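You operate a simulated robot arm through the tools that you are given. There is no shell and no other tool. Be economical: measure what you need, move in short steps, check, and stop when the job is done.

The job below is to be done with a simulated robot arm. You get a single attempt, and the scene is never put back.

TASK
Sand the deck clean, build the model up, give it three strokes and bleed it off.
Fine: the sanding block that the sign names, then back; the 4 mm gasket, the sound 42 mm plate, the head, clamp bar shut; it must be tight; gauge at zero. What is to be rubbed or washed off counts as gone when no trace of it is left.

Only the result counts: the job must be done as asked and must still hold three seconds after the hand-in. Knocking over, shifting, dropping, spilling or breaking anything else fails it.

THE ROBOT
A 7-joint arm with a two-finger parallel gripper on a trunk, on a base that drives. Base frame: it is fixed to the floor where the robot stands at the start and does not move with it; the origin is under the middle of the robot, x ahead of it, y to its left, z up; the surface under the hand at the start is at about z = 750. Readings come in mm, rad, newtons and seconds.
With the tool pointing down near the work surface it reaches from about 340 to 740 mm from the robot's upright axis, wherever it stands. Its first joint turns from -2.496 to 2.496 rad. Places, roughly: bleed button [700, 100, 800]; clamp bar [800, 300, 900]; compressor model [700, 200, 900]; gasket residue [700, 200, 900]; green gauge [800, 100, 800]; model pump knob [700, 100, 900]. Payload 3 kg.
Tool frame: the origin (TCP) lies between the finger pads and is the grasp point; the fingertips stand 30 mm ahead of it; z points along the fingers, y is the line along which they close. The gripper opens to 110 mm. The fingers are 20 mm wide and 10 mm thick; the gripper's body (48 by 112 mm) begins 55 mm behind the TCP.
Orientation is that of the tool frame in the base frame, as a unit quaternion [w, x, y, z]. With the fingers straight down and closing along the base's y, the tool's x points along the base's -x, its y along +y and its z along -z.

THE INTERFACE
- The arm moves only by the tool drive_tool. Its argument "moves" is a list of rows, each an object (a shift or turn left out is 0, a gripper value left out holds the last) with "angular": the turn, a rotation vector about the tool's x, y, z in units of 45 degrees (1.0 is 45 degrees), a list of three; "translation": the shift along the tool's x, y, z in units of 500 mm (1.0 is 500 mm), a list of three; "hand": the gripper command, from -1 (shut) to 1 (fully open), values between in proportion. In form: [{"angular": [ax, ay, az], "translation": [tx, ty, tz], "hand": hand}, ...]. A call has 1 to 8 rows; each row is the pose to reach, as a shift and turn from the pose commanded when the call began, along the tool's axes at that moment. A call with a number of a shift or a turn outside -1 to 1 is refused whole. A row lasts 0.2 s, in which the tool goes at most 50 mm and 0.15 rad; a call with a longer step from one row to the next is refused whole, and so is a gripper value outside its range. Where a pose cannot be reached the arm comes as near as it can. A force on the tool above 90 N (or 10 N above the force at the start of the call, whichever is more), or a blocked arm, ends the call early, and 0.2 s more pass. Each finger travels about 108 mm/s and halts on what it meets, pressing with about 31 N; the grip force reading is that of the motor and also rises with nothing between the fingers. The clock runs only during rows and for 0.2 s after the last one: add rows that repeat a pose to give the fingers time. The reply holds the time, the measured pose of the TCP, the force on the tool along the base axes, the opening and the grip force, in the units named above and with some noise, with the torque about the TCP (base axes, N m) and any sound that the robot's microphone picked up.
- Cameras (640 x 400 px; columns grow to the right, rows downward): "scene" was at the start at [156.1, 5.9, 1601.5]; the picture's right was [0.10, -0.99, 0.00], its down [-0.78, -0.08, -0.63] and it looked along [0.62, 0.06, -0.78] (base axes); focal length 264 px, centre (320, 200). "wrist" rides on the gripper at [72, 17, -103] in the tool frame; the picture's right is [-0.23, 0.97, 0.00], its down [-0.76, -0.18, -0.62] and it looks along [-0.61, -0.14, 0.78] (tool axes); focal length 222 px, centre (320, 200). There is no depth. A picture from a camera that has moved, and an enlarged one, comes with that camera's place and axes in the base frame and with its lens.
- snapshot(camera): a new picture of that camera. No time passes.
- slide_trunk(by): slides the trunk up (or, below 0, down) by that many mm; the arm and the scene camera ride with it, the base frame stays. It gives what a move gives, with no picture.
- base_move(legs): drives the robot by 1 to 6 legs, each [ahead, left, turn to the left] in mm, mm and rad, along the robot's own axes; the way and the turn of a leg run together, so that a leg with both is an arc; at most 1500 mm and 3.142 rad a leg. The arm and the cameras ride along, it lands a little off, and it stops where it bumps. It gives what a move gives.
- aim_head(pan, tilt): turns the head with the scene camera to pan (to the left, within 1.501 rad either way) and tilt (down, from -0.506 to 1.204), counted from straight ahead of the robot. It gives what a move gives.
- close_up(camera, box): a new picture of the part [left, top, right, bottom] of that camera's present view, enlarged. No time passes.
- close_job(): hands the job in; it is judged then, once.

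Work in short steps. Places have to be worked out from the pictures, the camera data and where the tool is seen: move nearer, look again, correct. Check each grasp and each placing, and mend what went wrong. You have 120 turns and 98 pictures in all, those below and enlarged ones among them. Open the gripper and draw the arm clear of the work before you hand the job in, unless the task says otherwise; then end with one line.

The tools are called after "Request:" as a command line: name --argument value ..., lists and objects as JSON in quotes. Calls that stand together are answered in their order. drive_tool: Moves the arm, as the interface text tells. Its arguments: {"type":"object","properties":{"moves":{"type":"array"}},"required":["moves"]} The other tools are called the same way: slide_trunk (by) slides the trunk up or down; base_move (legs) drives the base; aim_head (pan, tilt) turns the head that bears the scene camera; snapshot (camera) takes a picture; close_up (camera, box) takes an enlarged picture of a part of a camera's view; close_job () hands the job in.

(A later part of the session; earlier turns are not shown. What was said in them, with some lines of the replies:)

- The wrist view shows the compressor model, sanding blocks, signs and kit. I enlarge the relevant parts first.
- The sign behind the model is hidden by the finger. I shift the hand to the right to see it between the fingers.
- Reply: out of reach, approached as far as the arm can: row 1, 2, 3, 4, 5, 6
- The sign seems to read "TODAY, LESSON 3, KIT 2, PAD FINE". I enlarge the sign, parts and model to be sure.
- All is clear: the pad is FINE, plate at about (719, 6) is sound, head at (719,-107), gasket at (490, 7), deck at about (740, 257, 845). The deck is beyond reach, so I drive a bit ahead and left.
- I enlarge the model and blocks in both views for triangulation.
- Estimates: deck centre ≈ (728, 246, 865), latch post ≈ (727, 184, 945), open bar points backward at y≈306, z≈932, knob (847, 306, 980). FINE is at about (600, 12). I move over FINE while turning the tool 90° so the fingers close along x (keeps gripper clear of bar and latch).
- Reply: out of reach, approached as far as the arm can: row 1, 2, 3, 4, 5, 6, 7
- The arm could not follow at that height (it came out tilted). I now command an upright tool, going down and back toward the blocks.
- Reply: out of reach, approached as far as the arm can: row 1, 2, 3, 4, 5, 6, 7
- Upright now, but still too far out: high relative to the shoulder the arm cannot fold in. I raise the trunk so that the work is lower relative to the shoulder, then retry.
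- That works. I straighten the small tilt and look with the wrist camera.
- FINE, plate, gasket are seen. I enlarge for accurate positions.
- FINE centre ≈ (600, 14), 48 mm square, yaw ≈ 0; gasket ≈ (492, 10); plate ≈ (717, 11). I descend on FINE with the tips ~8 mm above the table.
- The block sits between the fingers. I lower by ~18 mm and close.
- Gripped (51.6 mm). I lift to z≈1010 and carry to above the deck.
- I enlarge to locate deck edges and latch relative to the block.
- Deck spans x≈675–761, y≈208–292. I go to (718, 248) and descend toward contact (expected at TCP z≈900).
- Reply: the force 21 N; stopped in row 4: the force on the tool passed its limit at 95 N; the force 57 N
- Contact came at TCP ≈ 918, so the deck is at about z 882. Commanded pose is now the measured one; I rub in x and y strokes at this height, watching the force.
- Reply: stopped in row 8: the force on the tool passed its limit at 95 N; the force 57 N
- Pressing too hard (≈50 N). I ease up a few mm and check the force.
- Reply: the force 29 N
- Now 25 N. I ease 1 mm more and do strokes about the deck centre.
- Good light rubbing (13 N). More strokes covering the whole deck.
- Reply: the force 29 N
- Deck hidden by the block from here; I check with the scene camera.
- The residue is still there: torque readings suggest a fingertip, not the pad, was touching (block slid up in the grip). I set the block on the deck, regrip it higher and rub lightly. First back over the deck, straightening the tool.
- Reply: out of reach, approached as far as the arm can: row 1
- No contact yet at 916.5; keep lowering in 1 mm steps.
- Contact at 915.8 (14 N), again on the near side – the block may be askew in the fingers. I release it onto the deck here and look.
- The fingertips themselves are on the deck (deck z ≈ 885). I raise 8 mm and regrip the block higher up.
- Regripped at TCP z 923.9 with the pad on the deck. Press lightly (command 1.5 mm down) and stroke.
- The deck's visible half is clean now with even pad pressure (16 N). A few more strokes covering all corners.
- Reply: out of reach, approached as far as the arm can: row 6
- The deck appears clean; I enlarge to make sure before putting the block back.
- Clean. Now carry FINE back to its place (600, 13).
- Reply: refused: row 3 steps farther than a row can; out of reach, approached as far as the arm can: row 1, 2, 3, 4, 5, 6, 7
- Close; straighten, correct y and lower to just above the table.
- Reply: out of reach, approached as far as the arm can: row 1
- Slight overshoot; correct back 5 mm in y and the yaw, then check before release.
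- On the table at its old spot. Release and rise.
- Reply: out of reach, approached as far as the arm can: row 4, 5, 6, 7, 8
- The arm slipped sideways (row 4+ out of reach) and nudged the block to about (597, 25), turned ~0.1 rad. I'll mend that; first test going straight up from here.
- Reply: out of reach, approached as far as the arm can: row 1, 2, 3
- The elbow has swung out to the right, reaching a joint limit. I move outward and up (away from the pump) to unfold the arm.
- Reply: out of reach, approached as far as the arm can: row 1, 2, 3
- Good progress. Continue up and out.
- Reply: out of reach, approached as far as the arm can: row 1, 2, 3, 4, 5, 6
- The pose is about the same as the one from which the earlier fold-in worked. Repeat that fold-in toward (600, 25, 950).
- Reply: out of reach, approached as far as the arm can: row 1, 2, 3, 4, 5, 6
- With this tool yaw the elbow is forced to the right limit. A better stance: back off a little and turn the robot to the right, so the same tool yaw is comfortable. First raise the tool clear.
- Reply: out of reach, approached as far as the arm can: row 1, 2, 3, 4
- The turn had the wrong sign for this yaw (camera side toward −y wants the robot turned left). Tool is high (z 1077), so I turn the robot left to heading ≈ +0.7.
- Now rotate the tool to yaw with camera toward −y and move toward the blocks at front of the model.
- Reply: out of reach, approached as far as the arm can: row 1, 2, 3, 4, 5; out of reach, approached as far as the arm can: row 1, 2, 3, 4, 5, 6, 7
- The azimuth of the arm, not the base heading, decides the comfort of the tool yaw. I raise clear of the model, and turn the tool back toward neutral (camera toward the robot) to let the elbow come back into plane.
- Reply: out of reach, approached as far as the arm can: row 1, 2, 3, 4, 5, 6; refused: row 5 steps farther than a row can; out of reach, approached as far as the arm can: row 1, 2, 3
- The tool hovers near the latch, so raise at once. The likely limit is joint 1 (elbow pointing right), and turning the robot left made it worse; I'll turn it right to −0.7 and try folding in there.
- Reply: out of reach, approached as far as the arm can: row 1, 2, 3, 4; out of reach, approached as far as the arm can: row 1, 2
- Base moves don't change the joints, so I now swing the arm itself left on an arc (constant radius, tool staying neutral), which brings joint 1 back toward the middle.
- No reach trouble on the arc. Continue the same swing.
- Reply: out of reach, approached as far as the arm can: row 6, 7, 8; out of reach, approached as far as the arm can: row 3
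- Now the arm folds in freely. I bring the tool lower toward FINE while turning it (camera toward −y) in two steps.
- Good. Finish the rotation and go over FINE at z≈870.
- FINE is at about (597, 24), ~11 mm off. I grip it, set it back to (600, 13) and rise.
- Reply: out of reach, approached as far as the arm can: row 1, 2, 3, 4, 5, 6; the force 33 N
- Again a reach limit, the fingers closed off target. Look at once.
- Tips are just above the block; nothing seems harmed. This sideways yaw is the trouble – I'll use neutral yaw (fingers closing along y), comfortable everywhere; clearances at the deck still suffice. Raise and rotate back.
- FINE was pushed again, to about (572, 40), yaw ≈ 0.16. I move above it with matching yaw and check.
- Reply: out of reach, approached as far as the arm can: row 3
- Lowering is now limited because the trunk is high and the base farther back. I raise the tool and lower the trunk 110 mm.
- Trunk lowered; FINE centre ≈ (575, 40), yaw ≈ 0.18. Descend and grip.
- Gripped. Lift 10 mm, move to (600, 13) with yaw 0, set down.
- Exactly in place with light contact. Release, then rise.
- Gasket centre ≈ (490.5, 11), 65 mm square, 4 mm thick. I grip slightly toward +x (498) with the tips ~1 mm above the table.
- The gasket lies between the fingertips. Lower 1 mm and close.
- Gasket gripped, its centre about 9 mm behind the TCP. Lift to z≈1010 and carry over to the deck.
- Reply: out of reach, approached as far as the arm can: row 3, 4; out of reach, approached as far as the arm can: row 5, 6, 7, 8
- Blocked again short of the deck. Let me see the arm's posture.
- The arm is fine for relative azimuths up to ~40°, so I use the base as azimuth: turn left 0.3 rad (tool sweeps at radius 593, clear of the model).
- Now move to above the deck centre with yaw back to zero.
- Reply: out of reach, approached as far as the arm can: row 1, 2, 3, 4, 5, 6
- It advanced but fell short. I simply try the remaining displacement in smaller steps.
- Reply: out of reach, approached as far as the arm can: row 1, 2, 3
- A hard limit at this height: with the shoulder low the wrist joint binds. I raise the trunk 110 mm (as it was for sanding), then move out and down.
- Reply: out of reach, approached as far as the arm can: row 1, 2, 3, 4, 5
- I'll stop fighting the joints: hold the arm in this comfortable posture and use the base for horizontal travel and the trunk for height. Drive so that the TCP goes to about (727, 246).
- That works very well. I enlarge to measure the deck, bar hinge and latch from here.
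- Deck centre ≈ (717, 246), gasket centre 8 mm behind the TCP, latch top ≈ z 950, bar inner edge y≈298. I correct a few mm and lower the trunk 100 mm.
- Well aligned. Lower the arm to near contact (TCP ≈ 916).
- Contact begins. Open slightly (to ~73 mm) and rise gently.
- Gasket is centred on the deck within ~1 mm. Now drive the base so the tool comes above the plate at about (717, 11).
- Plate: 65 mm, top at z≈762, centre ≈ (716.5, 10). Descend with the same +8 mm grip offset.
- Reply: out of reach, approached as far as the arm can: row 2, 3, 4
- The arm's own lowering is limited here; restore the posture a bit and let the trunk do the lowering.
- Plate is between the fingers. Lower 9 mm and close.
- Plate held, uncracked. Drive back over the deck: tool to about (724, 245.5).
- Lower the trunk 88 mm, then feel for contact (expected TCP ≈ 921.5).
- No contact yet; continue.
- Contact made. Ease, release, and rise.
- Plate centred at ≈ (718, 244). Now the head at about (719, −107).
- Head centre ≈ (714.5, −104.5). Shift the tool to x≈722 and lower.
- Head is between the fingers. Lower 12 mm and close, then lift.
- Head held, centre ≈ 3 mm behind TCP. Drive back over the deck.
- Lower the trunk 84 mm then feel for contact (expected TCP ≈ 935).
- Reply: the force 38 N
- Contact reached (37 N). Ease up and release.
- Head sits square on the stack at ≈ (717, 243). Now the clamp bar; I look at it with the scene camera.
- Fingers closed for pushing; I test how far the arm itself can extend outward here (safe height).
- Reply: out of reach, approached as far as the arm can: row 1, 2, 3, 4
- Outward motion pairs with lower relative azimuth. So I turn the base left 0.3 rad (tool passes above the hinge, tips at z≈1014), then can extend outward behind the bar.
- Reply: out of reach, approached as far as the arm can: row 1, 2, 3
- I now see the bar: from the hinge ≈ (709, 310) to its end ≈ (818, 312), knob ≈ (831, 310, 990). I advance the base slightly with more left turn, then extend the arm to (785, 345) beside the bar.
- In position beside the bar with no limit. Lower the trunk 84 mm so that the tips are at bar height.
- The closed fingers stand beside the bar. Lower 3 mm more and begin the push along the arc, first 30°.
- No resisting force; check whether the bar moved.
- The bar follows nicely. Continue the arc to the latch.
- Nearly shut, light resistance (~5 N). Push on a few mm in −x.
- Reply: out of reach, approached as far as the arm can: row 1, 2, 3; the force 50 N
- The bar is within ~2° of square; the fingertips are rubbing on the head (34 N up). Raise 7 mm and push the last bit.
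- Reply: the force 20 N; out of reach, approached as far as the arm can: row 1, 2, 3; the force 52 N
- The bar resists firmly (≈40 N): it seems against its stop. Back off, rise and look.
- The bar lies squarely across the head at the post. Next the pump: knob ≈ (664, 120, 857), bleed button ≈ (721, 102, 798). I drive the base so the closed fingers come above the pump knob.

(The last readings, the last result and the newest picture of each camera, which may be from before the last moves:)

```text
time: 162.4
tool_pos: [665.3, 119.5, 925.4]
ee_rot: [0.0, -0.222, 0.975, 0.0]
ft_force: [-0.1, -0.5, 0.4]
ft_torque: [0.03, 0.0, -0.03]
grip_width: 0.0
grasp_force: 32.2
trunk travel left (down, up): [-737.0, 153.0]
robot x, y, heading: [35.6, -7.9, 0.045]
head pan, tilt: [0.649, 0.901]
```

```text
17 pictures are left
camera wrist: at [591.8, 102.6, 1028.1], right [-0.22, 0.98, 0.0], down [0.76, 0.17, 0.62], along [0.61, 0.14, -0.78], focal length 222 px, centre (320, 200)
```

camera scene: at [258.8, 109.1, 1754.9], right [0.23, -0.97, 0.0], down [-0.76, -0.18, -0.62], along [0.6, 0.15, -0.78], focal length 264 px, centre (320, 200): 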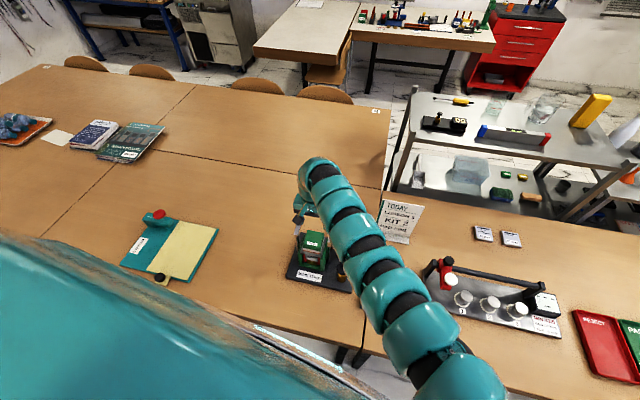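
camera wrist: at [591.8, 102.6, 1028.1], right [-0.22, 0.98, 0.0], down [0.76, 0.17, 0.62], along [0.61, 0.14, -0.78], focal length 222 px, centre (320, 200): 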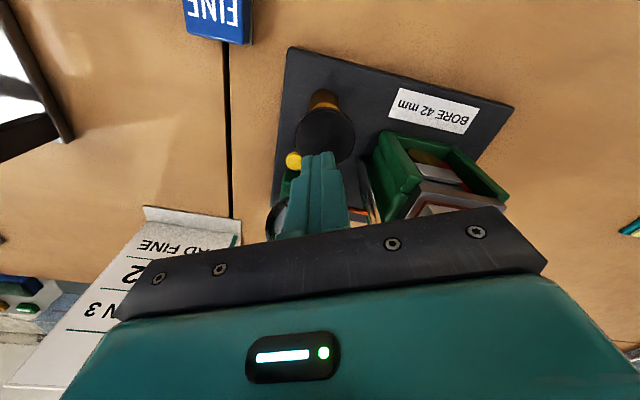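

Knob centre ≈ (659, 121). Shift 6 mm and descend toward it.

Request:
drive_tool --moves '[{"translation": [0.0095, 0.008, 0.03]}, {"translation": [0.0095, 0.008, 0.06]}]'

Request:
drive_tool --moves '[{"translation": [0, 0, 0.008]}, {"translation": [0, 0, 0.016]}, {"translation": [0, 0, 0.024]}]'

```text
time: 163.1
tool_pos: [660.0, 120.8, 895.2]
ee_rot: [0.0, -0.223, 0.975, -0.001]
ft_force: [0.9, 0.1, 0.4]
ft_torque: [0.04, -0.01, -0.03]
grip_width: 0.1
grasp_force: 30.7
trunk travel left (down, up): [-737.0, 153.0]
robot x, y, heading: [32.9, -8.3, 0.038]
head pan, tilt: [0.649, 0.901]
```

```text
time: 163.8
tool_pos: [657.7, 122.4, 883.3]
ee_rot: [0.001, -0.224, 0.975, 0.0]
ft_force: [0.8, -0.4, 4.5]
ft_torque: [0.02, -0.04, -0.03]
grip_width: 0.2
grasp_force: 30.9
trunk travel left (down, up): [-737.0, 153.0]
robot x, y, heading: [34.9, -8.8, 0.038]
head pan, tilt: [0.649, 0.901]
```

Light contact (4.5 N). Push a stroke down in steps of 6 mm.

Request:
drive_tool --moves '[{"translation": [0, 0, 0.012]}, {"translation": [0, 0, 0.024]}, {"translation": [0, 0, 0.036]}, {"translation": [0, 0, 0.048]}, {"translation": [0, 0, 0.06]}]'

Request:
close_up --camera "wrist" --box '[220, 60, 460, 220]'

```text
time: 165.0
tool_pos: [658.6, 122.5, 872.0]
ee_rot: [0.013, -0.223, 0.975, 0.002]
ft_force: [-37.6, -12.6, 114.6]
ft_torque: [-0.76, 2.15, 0.19]
grip_width: 0.0
grasp_force: 30.3
trunk travel left (down, up): [-737.0, 153.0]
robot x, y, heading: [36.3, -6.2, 0.04]
head pan, tilt: [0.649, 0.901]
heard: click
stopped in row 5: the force on the tool passed its limit at 98 N (the readings are from after the stop); the commanded pose is now the measured one
```

```text
2.50 times, centred on (340, 140) of wrist
camera zoom: at [583.9, 104.0, 973.5], right [-0.22, 0.98, 0.0], down [0.75, 0.17, 0.65], along [0.63, 0.14, -0.76], focal length 555 px, centre (270, 350)
```

zoom: 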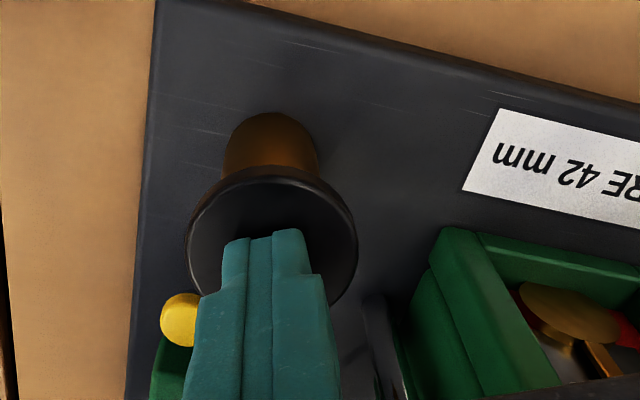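

A click: the bottom of stroke one (travel ≈ 12 mm). Rise fully and view the gauge.

Request:
drive_tool --moves '[{"translation": [0, 0, -0.012]}, {"translation": [0, 0, -0.03]}, {"translation": [0, 0, -0.045]}, {"translation": [0, 0, -0.045]}]'

Request:
snapshot --camera "scene"

```text
time: 166.0
tool_pos: [662.0, 122.0, 882.7]
ee_rot: [0.005, -0.223, 0.975, 0.0]
ft_force: [-5.7, 1.1, 5.3]
ft_torque: [0.03, 0.18, 0.0]
grip_width: 0.0
grasp_force: 30.2
trunk travel left (down, up): [-737.0, 153.0]
robot x, y, heading: [37.2, -6.9, 0.036]
head pan, tilt: [0.649, 0.901]
```

```text
15 pictures are left
camera scene: at [172.7, 42.6, 1612.8], right [0.64, -0.77, 0.0], down [-0.61, -0.5, -0.62], along [0.48, 0.39, -0.78], focal length 264 px, centre (320, 200)
```

scene: 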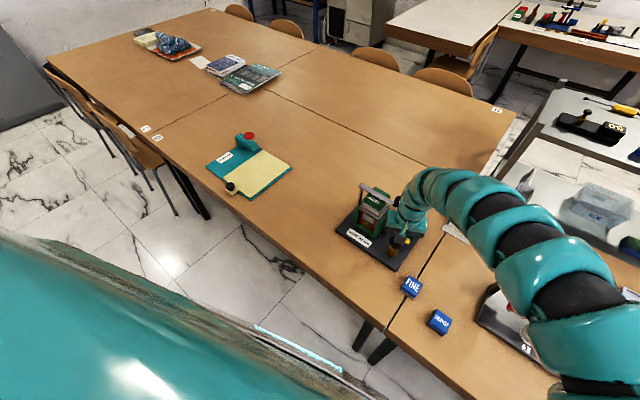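

Raise a bit more so the knob returns fully.

Request:
drive_tool --moves '[{"translation": [0, 0, -0.01]}, {"translation": [0, 0, -0.02]}, {"translation": [0, 0, -0.02]}]'

Request:
snapshot --camera "wrist"

```text
time: 166.8
tool_pos: [663.9, 122.5, 894.5]
ee_rot: [0.006, -0.223, 0.975, 0.001]
ft_force: [0.7, -1.3, 2.6]
ft_torque: [-0.02, 0.01, 0.02]
grip_width: 0.0
grasp_force: 31.0
trunk travel left (down, up): [-737.0, 153.0]
robot x, y, heading: [34.8, -7.7, 0.04]
head pan, tilt: [0.649, 0.901]
```

```text
14 pictures are left
camera wrist: at [589.3, 104.5, 995.7], right [-0.22, 0.98, 0.0], down [0.76, 0.17, 0.63], along [0.62, 0.14, -0.77], focal length 222 px, centre (320, 200)
```

wrist: 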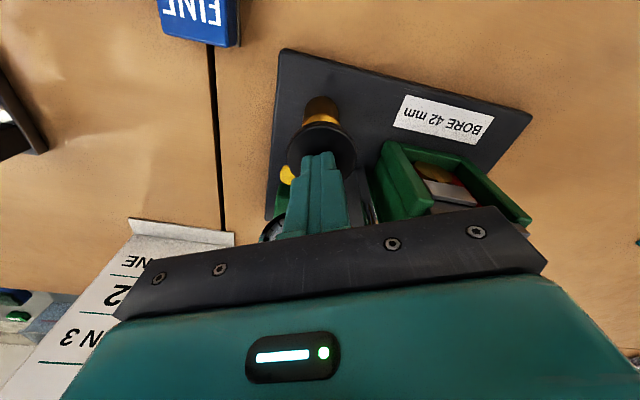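

Stroke two: press down to about the same depth and come back up in one call.

Request:
drive_tool --moves '[{"translation": [0.004, 0.004, 0.025]}, {"translation": [0.004, 0.004, 0.045]}, {"translation": [0.004, 0.004, 0.058]}, {"translation": [0.004, 0.004, 0.068]}, {"translation": [0.004, 0.004, 0.068]}, {"translation": [0.004, 0.004, 0.03]}, {"translation": [0.004, 0.004, -0.01]}, {"translation": [0.004, 0.004, -0.01]}]'

```text
time: 168.6
tool_pos: [658.5, 122.9, 896.9]
ee_rot: [0.004, -0.223, 0.975, 0.001]
ft_force: [-0.1, -0.4, 0.4]
ft_torque: [0.0, 0.01, 0.02]
grip_width: 0.0
grasp_force: 31.1
trunk travel left (down, up): [-737.0, 153.0]
robot x, y, heading: [34.1, -11.7, 0.04]
head pan, tilt: [0.649, 0.901]
heard: click
```

Click – stroke two. Now stroke three the same way, then rise.

Request:
drive_tool --moves '[{"translation": [0, 0, 0.03]}, {"translation": [0, 0, 0.05]}, {"translation": [0, 0, 0.063]}, {"translation": [0, 0, 0.073]}, {"translation": [0, 0, 0.073]}, {"translation": [0, 0, 0.035]}, {"translation": [0, 0, -0.005]}, {"translation": [0, 0, -0.06]}]'

Request:
base_move --legs '[[-90, 0, 0]]'

Request:
snapshot --camera "wrist"

Request:
close_up --camera "scene" --box '[320, 160, 480, 280]'

```text
time: 170.4
tool_pos: [659.3, 124.4, 927.9]
ee_rot: [0.004, -0.225, 0.974, 0.0]
ft_force: [-0.3, 1.0, 1.0]
ft_torque: [-0.03, 0.0, -0.02]
grip_width: 0.1
grasp_force: 31.4
trunk travel left (down, up): [-737.0, 153.0]
robot x, y, heading: [33.7, -5.8, 0.043]
head pan, tilt: [0.649, 0.901]
heard: click
```

```text
time: 171.5
tool_pos: [570.1, 119.1, 928.4]
ee_rot: [0.006, -0.223, 0.975, 0.001]
ft_force: [0.1, 0.1, 0.9]
ft_torque: [-0.03, -0.04, 0.02]
grip_width: 0.2
grasp_force: 30.9
trunk travel left (down, up): [-737.0, 153.0]
robot x, y, heading: [-57.8, -7.3, 0.042]
head pan, tilt: [0.649, 0.901]
```

```text
13 pictures are left
camera wrist: at [494.7, 101.8, 1031.3], right [-0.22, 0.98, 0.0], down [0.76, 0.17, 0.63], along [0.62, 0.14, -0.77], focal length 222 px, centre (320, 200)
```

wrist: 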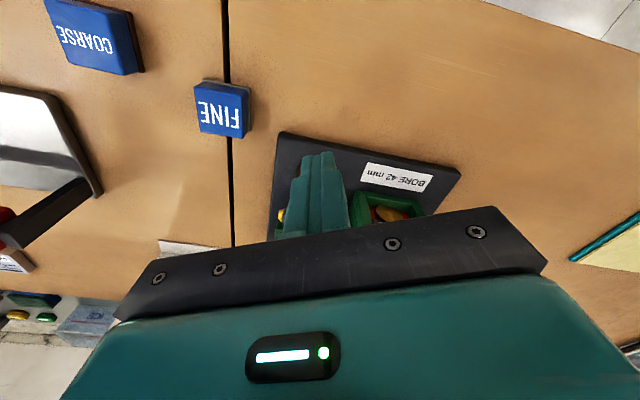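

```text
3.33 times, centred on (400, 220) of scene
camera zoom: at [80.9, 38.9, 1613.1], right [0.63, -0.77, 0.0], down [-0.61, -0.5, -0.62], along [0.48, 0.39, -0.78], focal length 881 px, centre (53, 133)
```

zoom: 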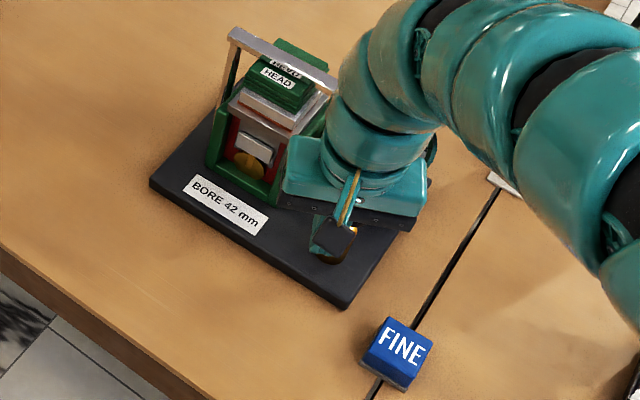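

Three clicks. To read the gauge, raise the trunk and drive so the tool is right of it.

Request:
slide_trunk --by 105

Request:
base_move --legs '[[145, -135, 0]]'

Request:
close_up --camera "wrist" --box '[240, 60, 520, 240]'

```text
time: 172.9
tool_pos: [569.9, 120.0, 1032.8]
ee_rot: [0.006, -0.224, 0.975, 0.0]
ft_force: [0.3, 0.7, -0.4]
ft_torque: [0.02, 0.02, 0.03]
grip_width: 0.0
grasp_force: 30.7
trunk travel left (down, up): [-842.0, 48.0]
robot x, y, heading: [-56.1, -8.5, 0.039]
head pan, tilt: [0.649, 0.901]
```

```text
time: 174.4
tool_pos: [721.2, -11.4, 1033.5]
ee_rot: [0.005, -0.224, 0.974, 0.002]
ft_force: [-0.2, 0.0, 0.2]
ft_torque: [0.02, -0.02, -0.01]
grip_width: 0.0
grasp_force: 30.9
trunk travel left (down, up): [-842.0, 48.0]
robot x, y, heading: [96.6, -139.2, 0.043]
head pan, tilt: [0.649, 0.901]
```

```text
2.22 times, centred on (380, 150) of wrist
camera zoom: at [647.0, -28.4, 1135.3], right [-0.22, 0.98, 0.0], down [0.76, 0.17, 0.63], along [0.62, 0.14, -0.78], focal length 494 px, centre (187, 311)
```

zoom: 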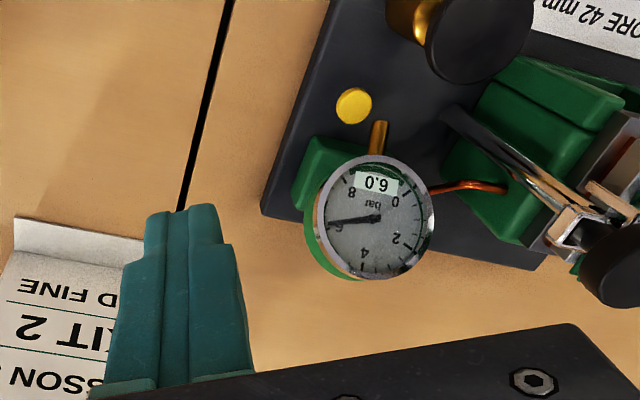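

Gauge reads 6.0 bar and holds: tight. For the bleed button at (720, 101, 798) the clamp knob is near, so I press with the left finger of a 60 mm open gripper at yaw 0. Rotate and open first.

Request:
drive_tool --moves '[{"angular": [0, 0, 0.145], "hand": 0.09}, {"angular": [0, 0, 0.29], "hand": 0.09}, {"angular": [0, 0, 0.435], "hand": 0.09}, {"angular": [0, 0, 0.575], "hand": 0.09}, {"angular": [0, 0, 0.575], "hand": 0.09}]'

Request:
base_move --legs '[[2, 77, 0]]'

Request:
slide_trunk --by -165

Request:
snapshot --camera "wrist"

```text
time: 175.7
tool_pos: [720.5, -10.9, 1033.4]
ee_rot: [0.005, 0.001, 1.0, 0.003]
ft_force: [0.6, 0.1, 0.7]
ft_torque: [-0.01, 0.01, 0.02]
grip_width: 59.9
grasp_force: 0.0
trunk travel left (down, up): [-842.0, 48.0]
robot x, y, heading: [97.5, -141.7, 0.037]
head pan, tilt: [0.649, 0.901]
```

```text
time: 176.7
tool_pos: [719.0, 69.1, 1033.4]
ee_rot: [0.005, 0.001, 1.0, 0.001]
ft_force: [-0.5, -0.5, 0.2]
ft_torque: [-0.02, -0.03, -0.01]
grip_width: 60.1
grasp_force: 0.0
trunk travel left (down, up): [-842.0, 48.0]
robot x, y, heading: [93.1, -60.7, 0.039]
head pan, tilt: [0.649, 0.901]
```

```text
time: 178.6
tool_pos: [718.0, 67.0, 868.1]
ee_rot: [0.005, 0.0, 1.0, 0.001]
ft_force: [-1.1, -0.2, -1.1]
ft_torque: [0.01, -0.01, 0.0]
grip_width: 59.8
grasp_force: 0.1
trunk travel left (down, up): [-677.0, 213.0]
robot x, y, heading: [94.9, -64.0, 0.04]
head pan, tilt: [0.649, 0.901]
```

```text
10 pictures are left
camera wrist: at [645.3, 83.6, 970.9], right [0.23, 0.97, 0.01], down [0.75, -0.18, 0.63], along [0.62, -0.14, -0.78], focal length 222 px, centre (320, 200)
```

wrist: 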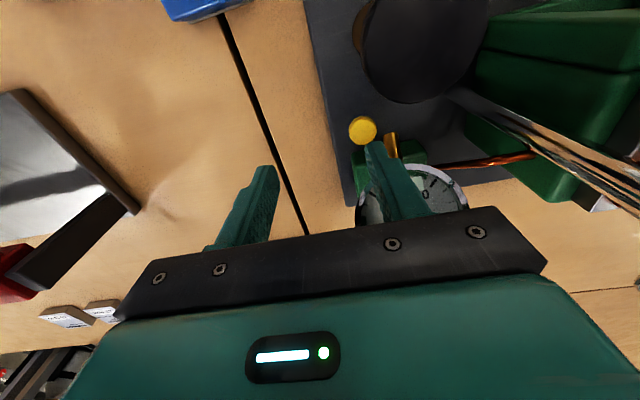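

Finger is over the button (721, 101). Lower the trunk 28 mm, then press with the arm.

Request:
slide_trunk --by -28

Request:
drive_tool --moves '[{"translation": [-0.006, -0.001, 0.008]}, {"translation": [-0.006, -0.001, 0.016]}, {"translation": [-0.006, -0.001, 0.024]}, {"translation": [-0.006, -0.001, 0.03]}]'

```text
time: 179.3
tool_pos: [719.7, 66.9, 840.9]
ee_rot: [0.005, 0.0, 1.0, 0.001]
ft_force: [0.2, -0.3, 0.3]
ft_torque: [0.0, -0.03, 0.01]
grip_width: 60.2
grasp_force: 0.1
trunk travel left (down, up): [-649.0, 241.0]
robot x, y, heading: [93.7, -63.0, 0.039]
head pan, tilt: [0.649, 0.901]
```

```text
time: 180.3
tool_pos: [722.0, 67.0, 826.0]
ee_rot: [0.005, 0.0, 1.0, 0.003]
ft_force: [1.2, 0.2, 3.5]
ft_torque: [0.14, -0.05, -0.06]
grip_width: 59.5
grasp_force: 0.1
trunk travel left (down, up): [-649.0, 241.0]
robot x, y, heading: [91.0, -60.7, 0.043]
head pan, tilt: [0.649, 0.901]
heard: click
```

A click from the button at light force. Press 1.5 mm more and hold to bleed fully.

Request:
drive_tool --moves '[{"translation": [0, 0, 0.003]}, {"translation": [0, 0, 0.003]}, {"translation": [0, 0, 0.003]}, {"translation": [0, 0, 0.003]}, {"translation": [0, 0, 0.003]}, {"translation": [0, 0, 0.003]}, {"translation": [0, 0, 0.003]}, {"translation": [0, 0, 0.003]}]'

Request:
drive_tool --moves '[{"translation": [0, 0, 0]}, {"translation": [0, 0, 0]}, {"translation": [0, 0, 0]}, {"translation": [0, 0, 0]}, {"translation": [0, 0, 0]}, {"translation": [0, 0, 0]}, {"translation": [0, 0, 0]}, {"translation": [0, 0, 0]}]'

Request:
slide_trunk --by 190

Request:
base_move --legs '[[0, -77, 0]]'

Request:
close_up --camera "wrist" --box '[240, 60, 520, 240]'

```text
time: 182.1
tool_pos: [723.2, 66.7, 824.9]
ee_rot: [0.007, 0.0, 1.0, 0.002]
ft_force: [7.3, 2.0, 21.3]
ft_torque: [0.76, -0.19, -0.23]
grip_width: 60.6
grasp_force: 1.1
trunk travel left (down, up): [-649.0, 241.0]
robot x, y, heading: [92.9, -60.3, 0.048]
head pan, tilt: [0.649, 0.901]
```

```text
time: 183.9
tool_pos: [721.6, 67.3, 824.2]
ee_rot: [0.006, 0.0, 1.0, 0.002]
ft_force: [5.0, 1.2, 22.4]
ft_torque: [0.81, -0.12, -0.16]
grip_width: 60.5
grasp_force: 1.2
trunk travel left (down, up): [-649.0, 241.0]
robot x, y, heading: [93.7, -60.0, 0.04]
head pan, tilt: [0.649, 0.901]
```

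```text
time: 186.0
tool_pos: [723.2, 68.0, 1014.2]
ee_rot: [0.005, 0.0, 1.0, 0.002]
ft_force: [-0.1, -0.1, -0.3]
ft_torque: [0.0, 0.0, 0.02]
grip_width: 59.9
grasp_force: 0.1
trunk travel left (down, up): [-839.0, 51.0]
robot x, y, heading: [95.0, -61.5, 0.039]
head pan, tilt: [0.649, 0.901]
```

```text
time: 187.0
tool_pos: [725.2, -11.2, 1013.6]
ee_rot: [0.005, 0.0, 1.0, 0.002]
ft_force: [0.1, -0.6, 0.8]
ft_torque: [0.04, 0.02, 0.02]
grip_width: 60.1
grasp_force: 0.1
trunk travel left (down, up): [-839.0, 51.0]
robot x, y, heading: [95.3, -141.7, 0.038]
head pan, tilt: [0.649, 0.901]
```

```text
2.22 times, centred on (380, 150) of wrist
camera zoom: at [652.0, 4.2, 1116.1], right [0.23, 0.97, 0.01], down [0.75, -0.18, 0.63], along [0.62, -0.14, -0.78], focal length 494 px, centre (187, 311)
```

zoom: 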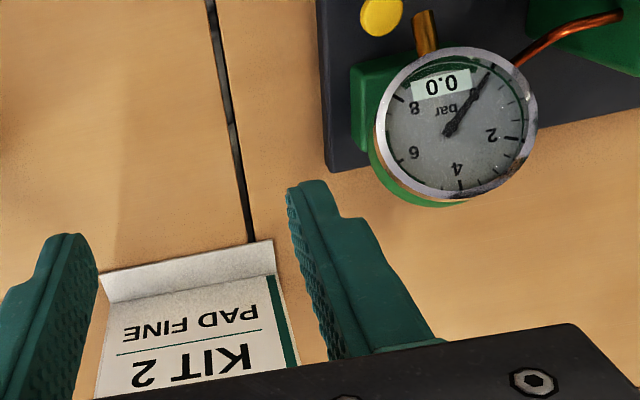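

Gauge at 0.0. Open the hand, draw back clear and take a final overview.

Request:
base_move --legs '[[-250, -100, 0]]'

Request:
drive_tool --moves '[{"hand": 1}, {"hand": 1}, {"hand": 1}]'

Request:
snapshot --camera "scene"

Request:
close_up --camera "scene" --box '[340, 130, 500, 250]'

```text
time: 188.9
tool_pos: [477.2, -120.2, 1013.7]
ee_rot: [0.005, 0.001, 1.0, 0.002]
ft_force: [-0.6, -0.7, 0.0]
ft_torque: [0.04, -0.02, -0.01]
grip_width: 60.2
grasp_force: 0.1
trunk travel left (down, up): [-839.0, 51.0]
robot x, y, heading: [-150.6, -251.4, 0.04]
head pan, tilt: [0.649, 0.901]
```

```text
time: 189.7
tool_pos: [477.7, -120.0, 1013.4]
ee_rot: [0.005, 0.001, 1.0, 0.001]
ft_force: [0.0, 0.0, 0.5]
ft_torque: [-0.02, 0.0, 0.03]
grip_width: 110.1
grasp_force: 0.1
trunk travel left (down, up): [-839.0, 51.0]
robot x, y, heading: [-150.1, -251.6, 0.037]
head pan, tilt: [0.649, 0.901]
```

```text
8 pictures are left
camera scene: at [-11.9, -199.8, 1714.9], right [0.63, -0.77, 0.0], down [-0.61, -0.5, -0.62], along [0.48, 0.39, -0.78], focal length 264 px, centre (320, 200)
```

scene: 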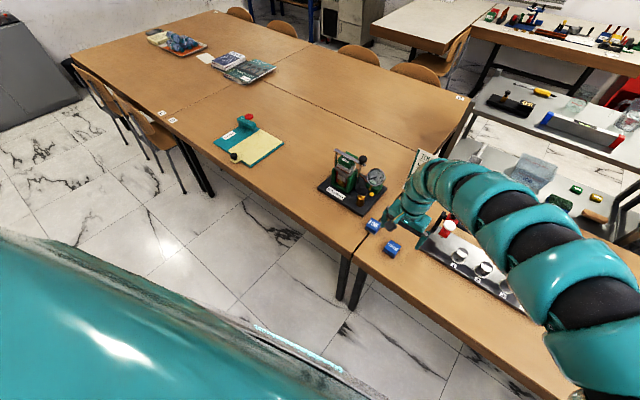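

```text
3.33 times, centred on (420, 190) of scene
camera zoom: at [-11.9, -199.8, 1714.9], right [0.63, -0.77, 0.0], down [-0.61, -0.5, -0.62], along [0.48, 0.39, -0.78], focal length 881 px, centre (-13, 233)
```

zoom: 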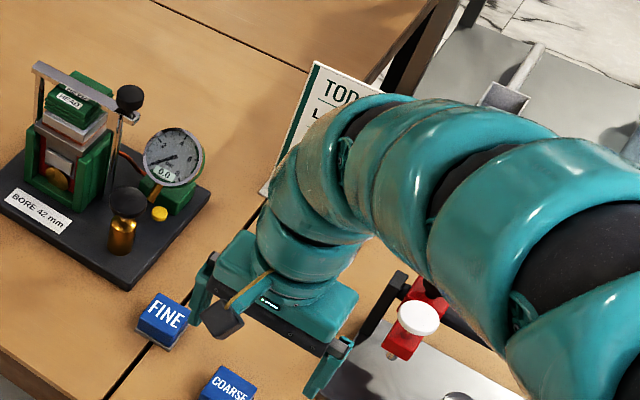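

The stack is built, the bar is shut across the head, the gauge shows 0.0, FINE is back in its place and the arm is clear. Hand in.

Request:
close_job

```text
The job is handed in.
```

The job is handed in: the deck is sanded clean with the FINE block, which is back in its place. The 4 mm gasket, sound 42 mm plate and head are stacked under the shut clamp bar. The model held 6.0 bar after three strokes and now reads 0.0 after bleeding. FINE was nudged a few centimetres during the return, so I regripped it and set it back on its original spot.
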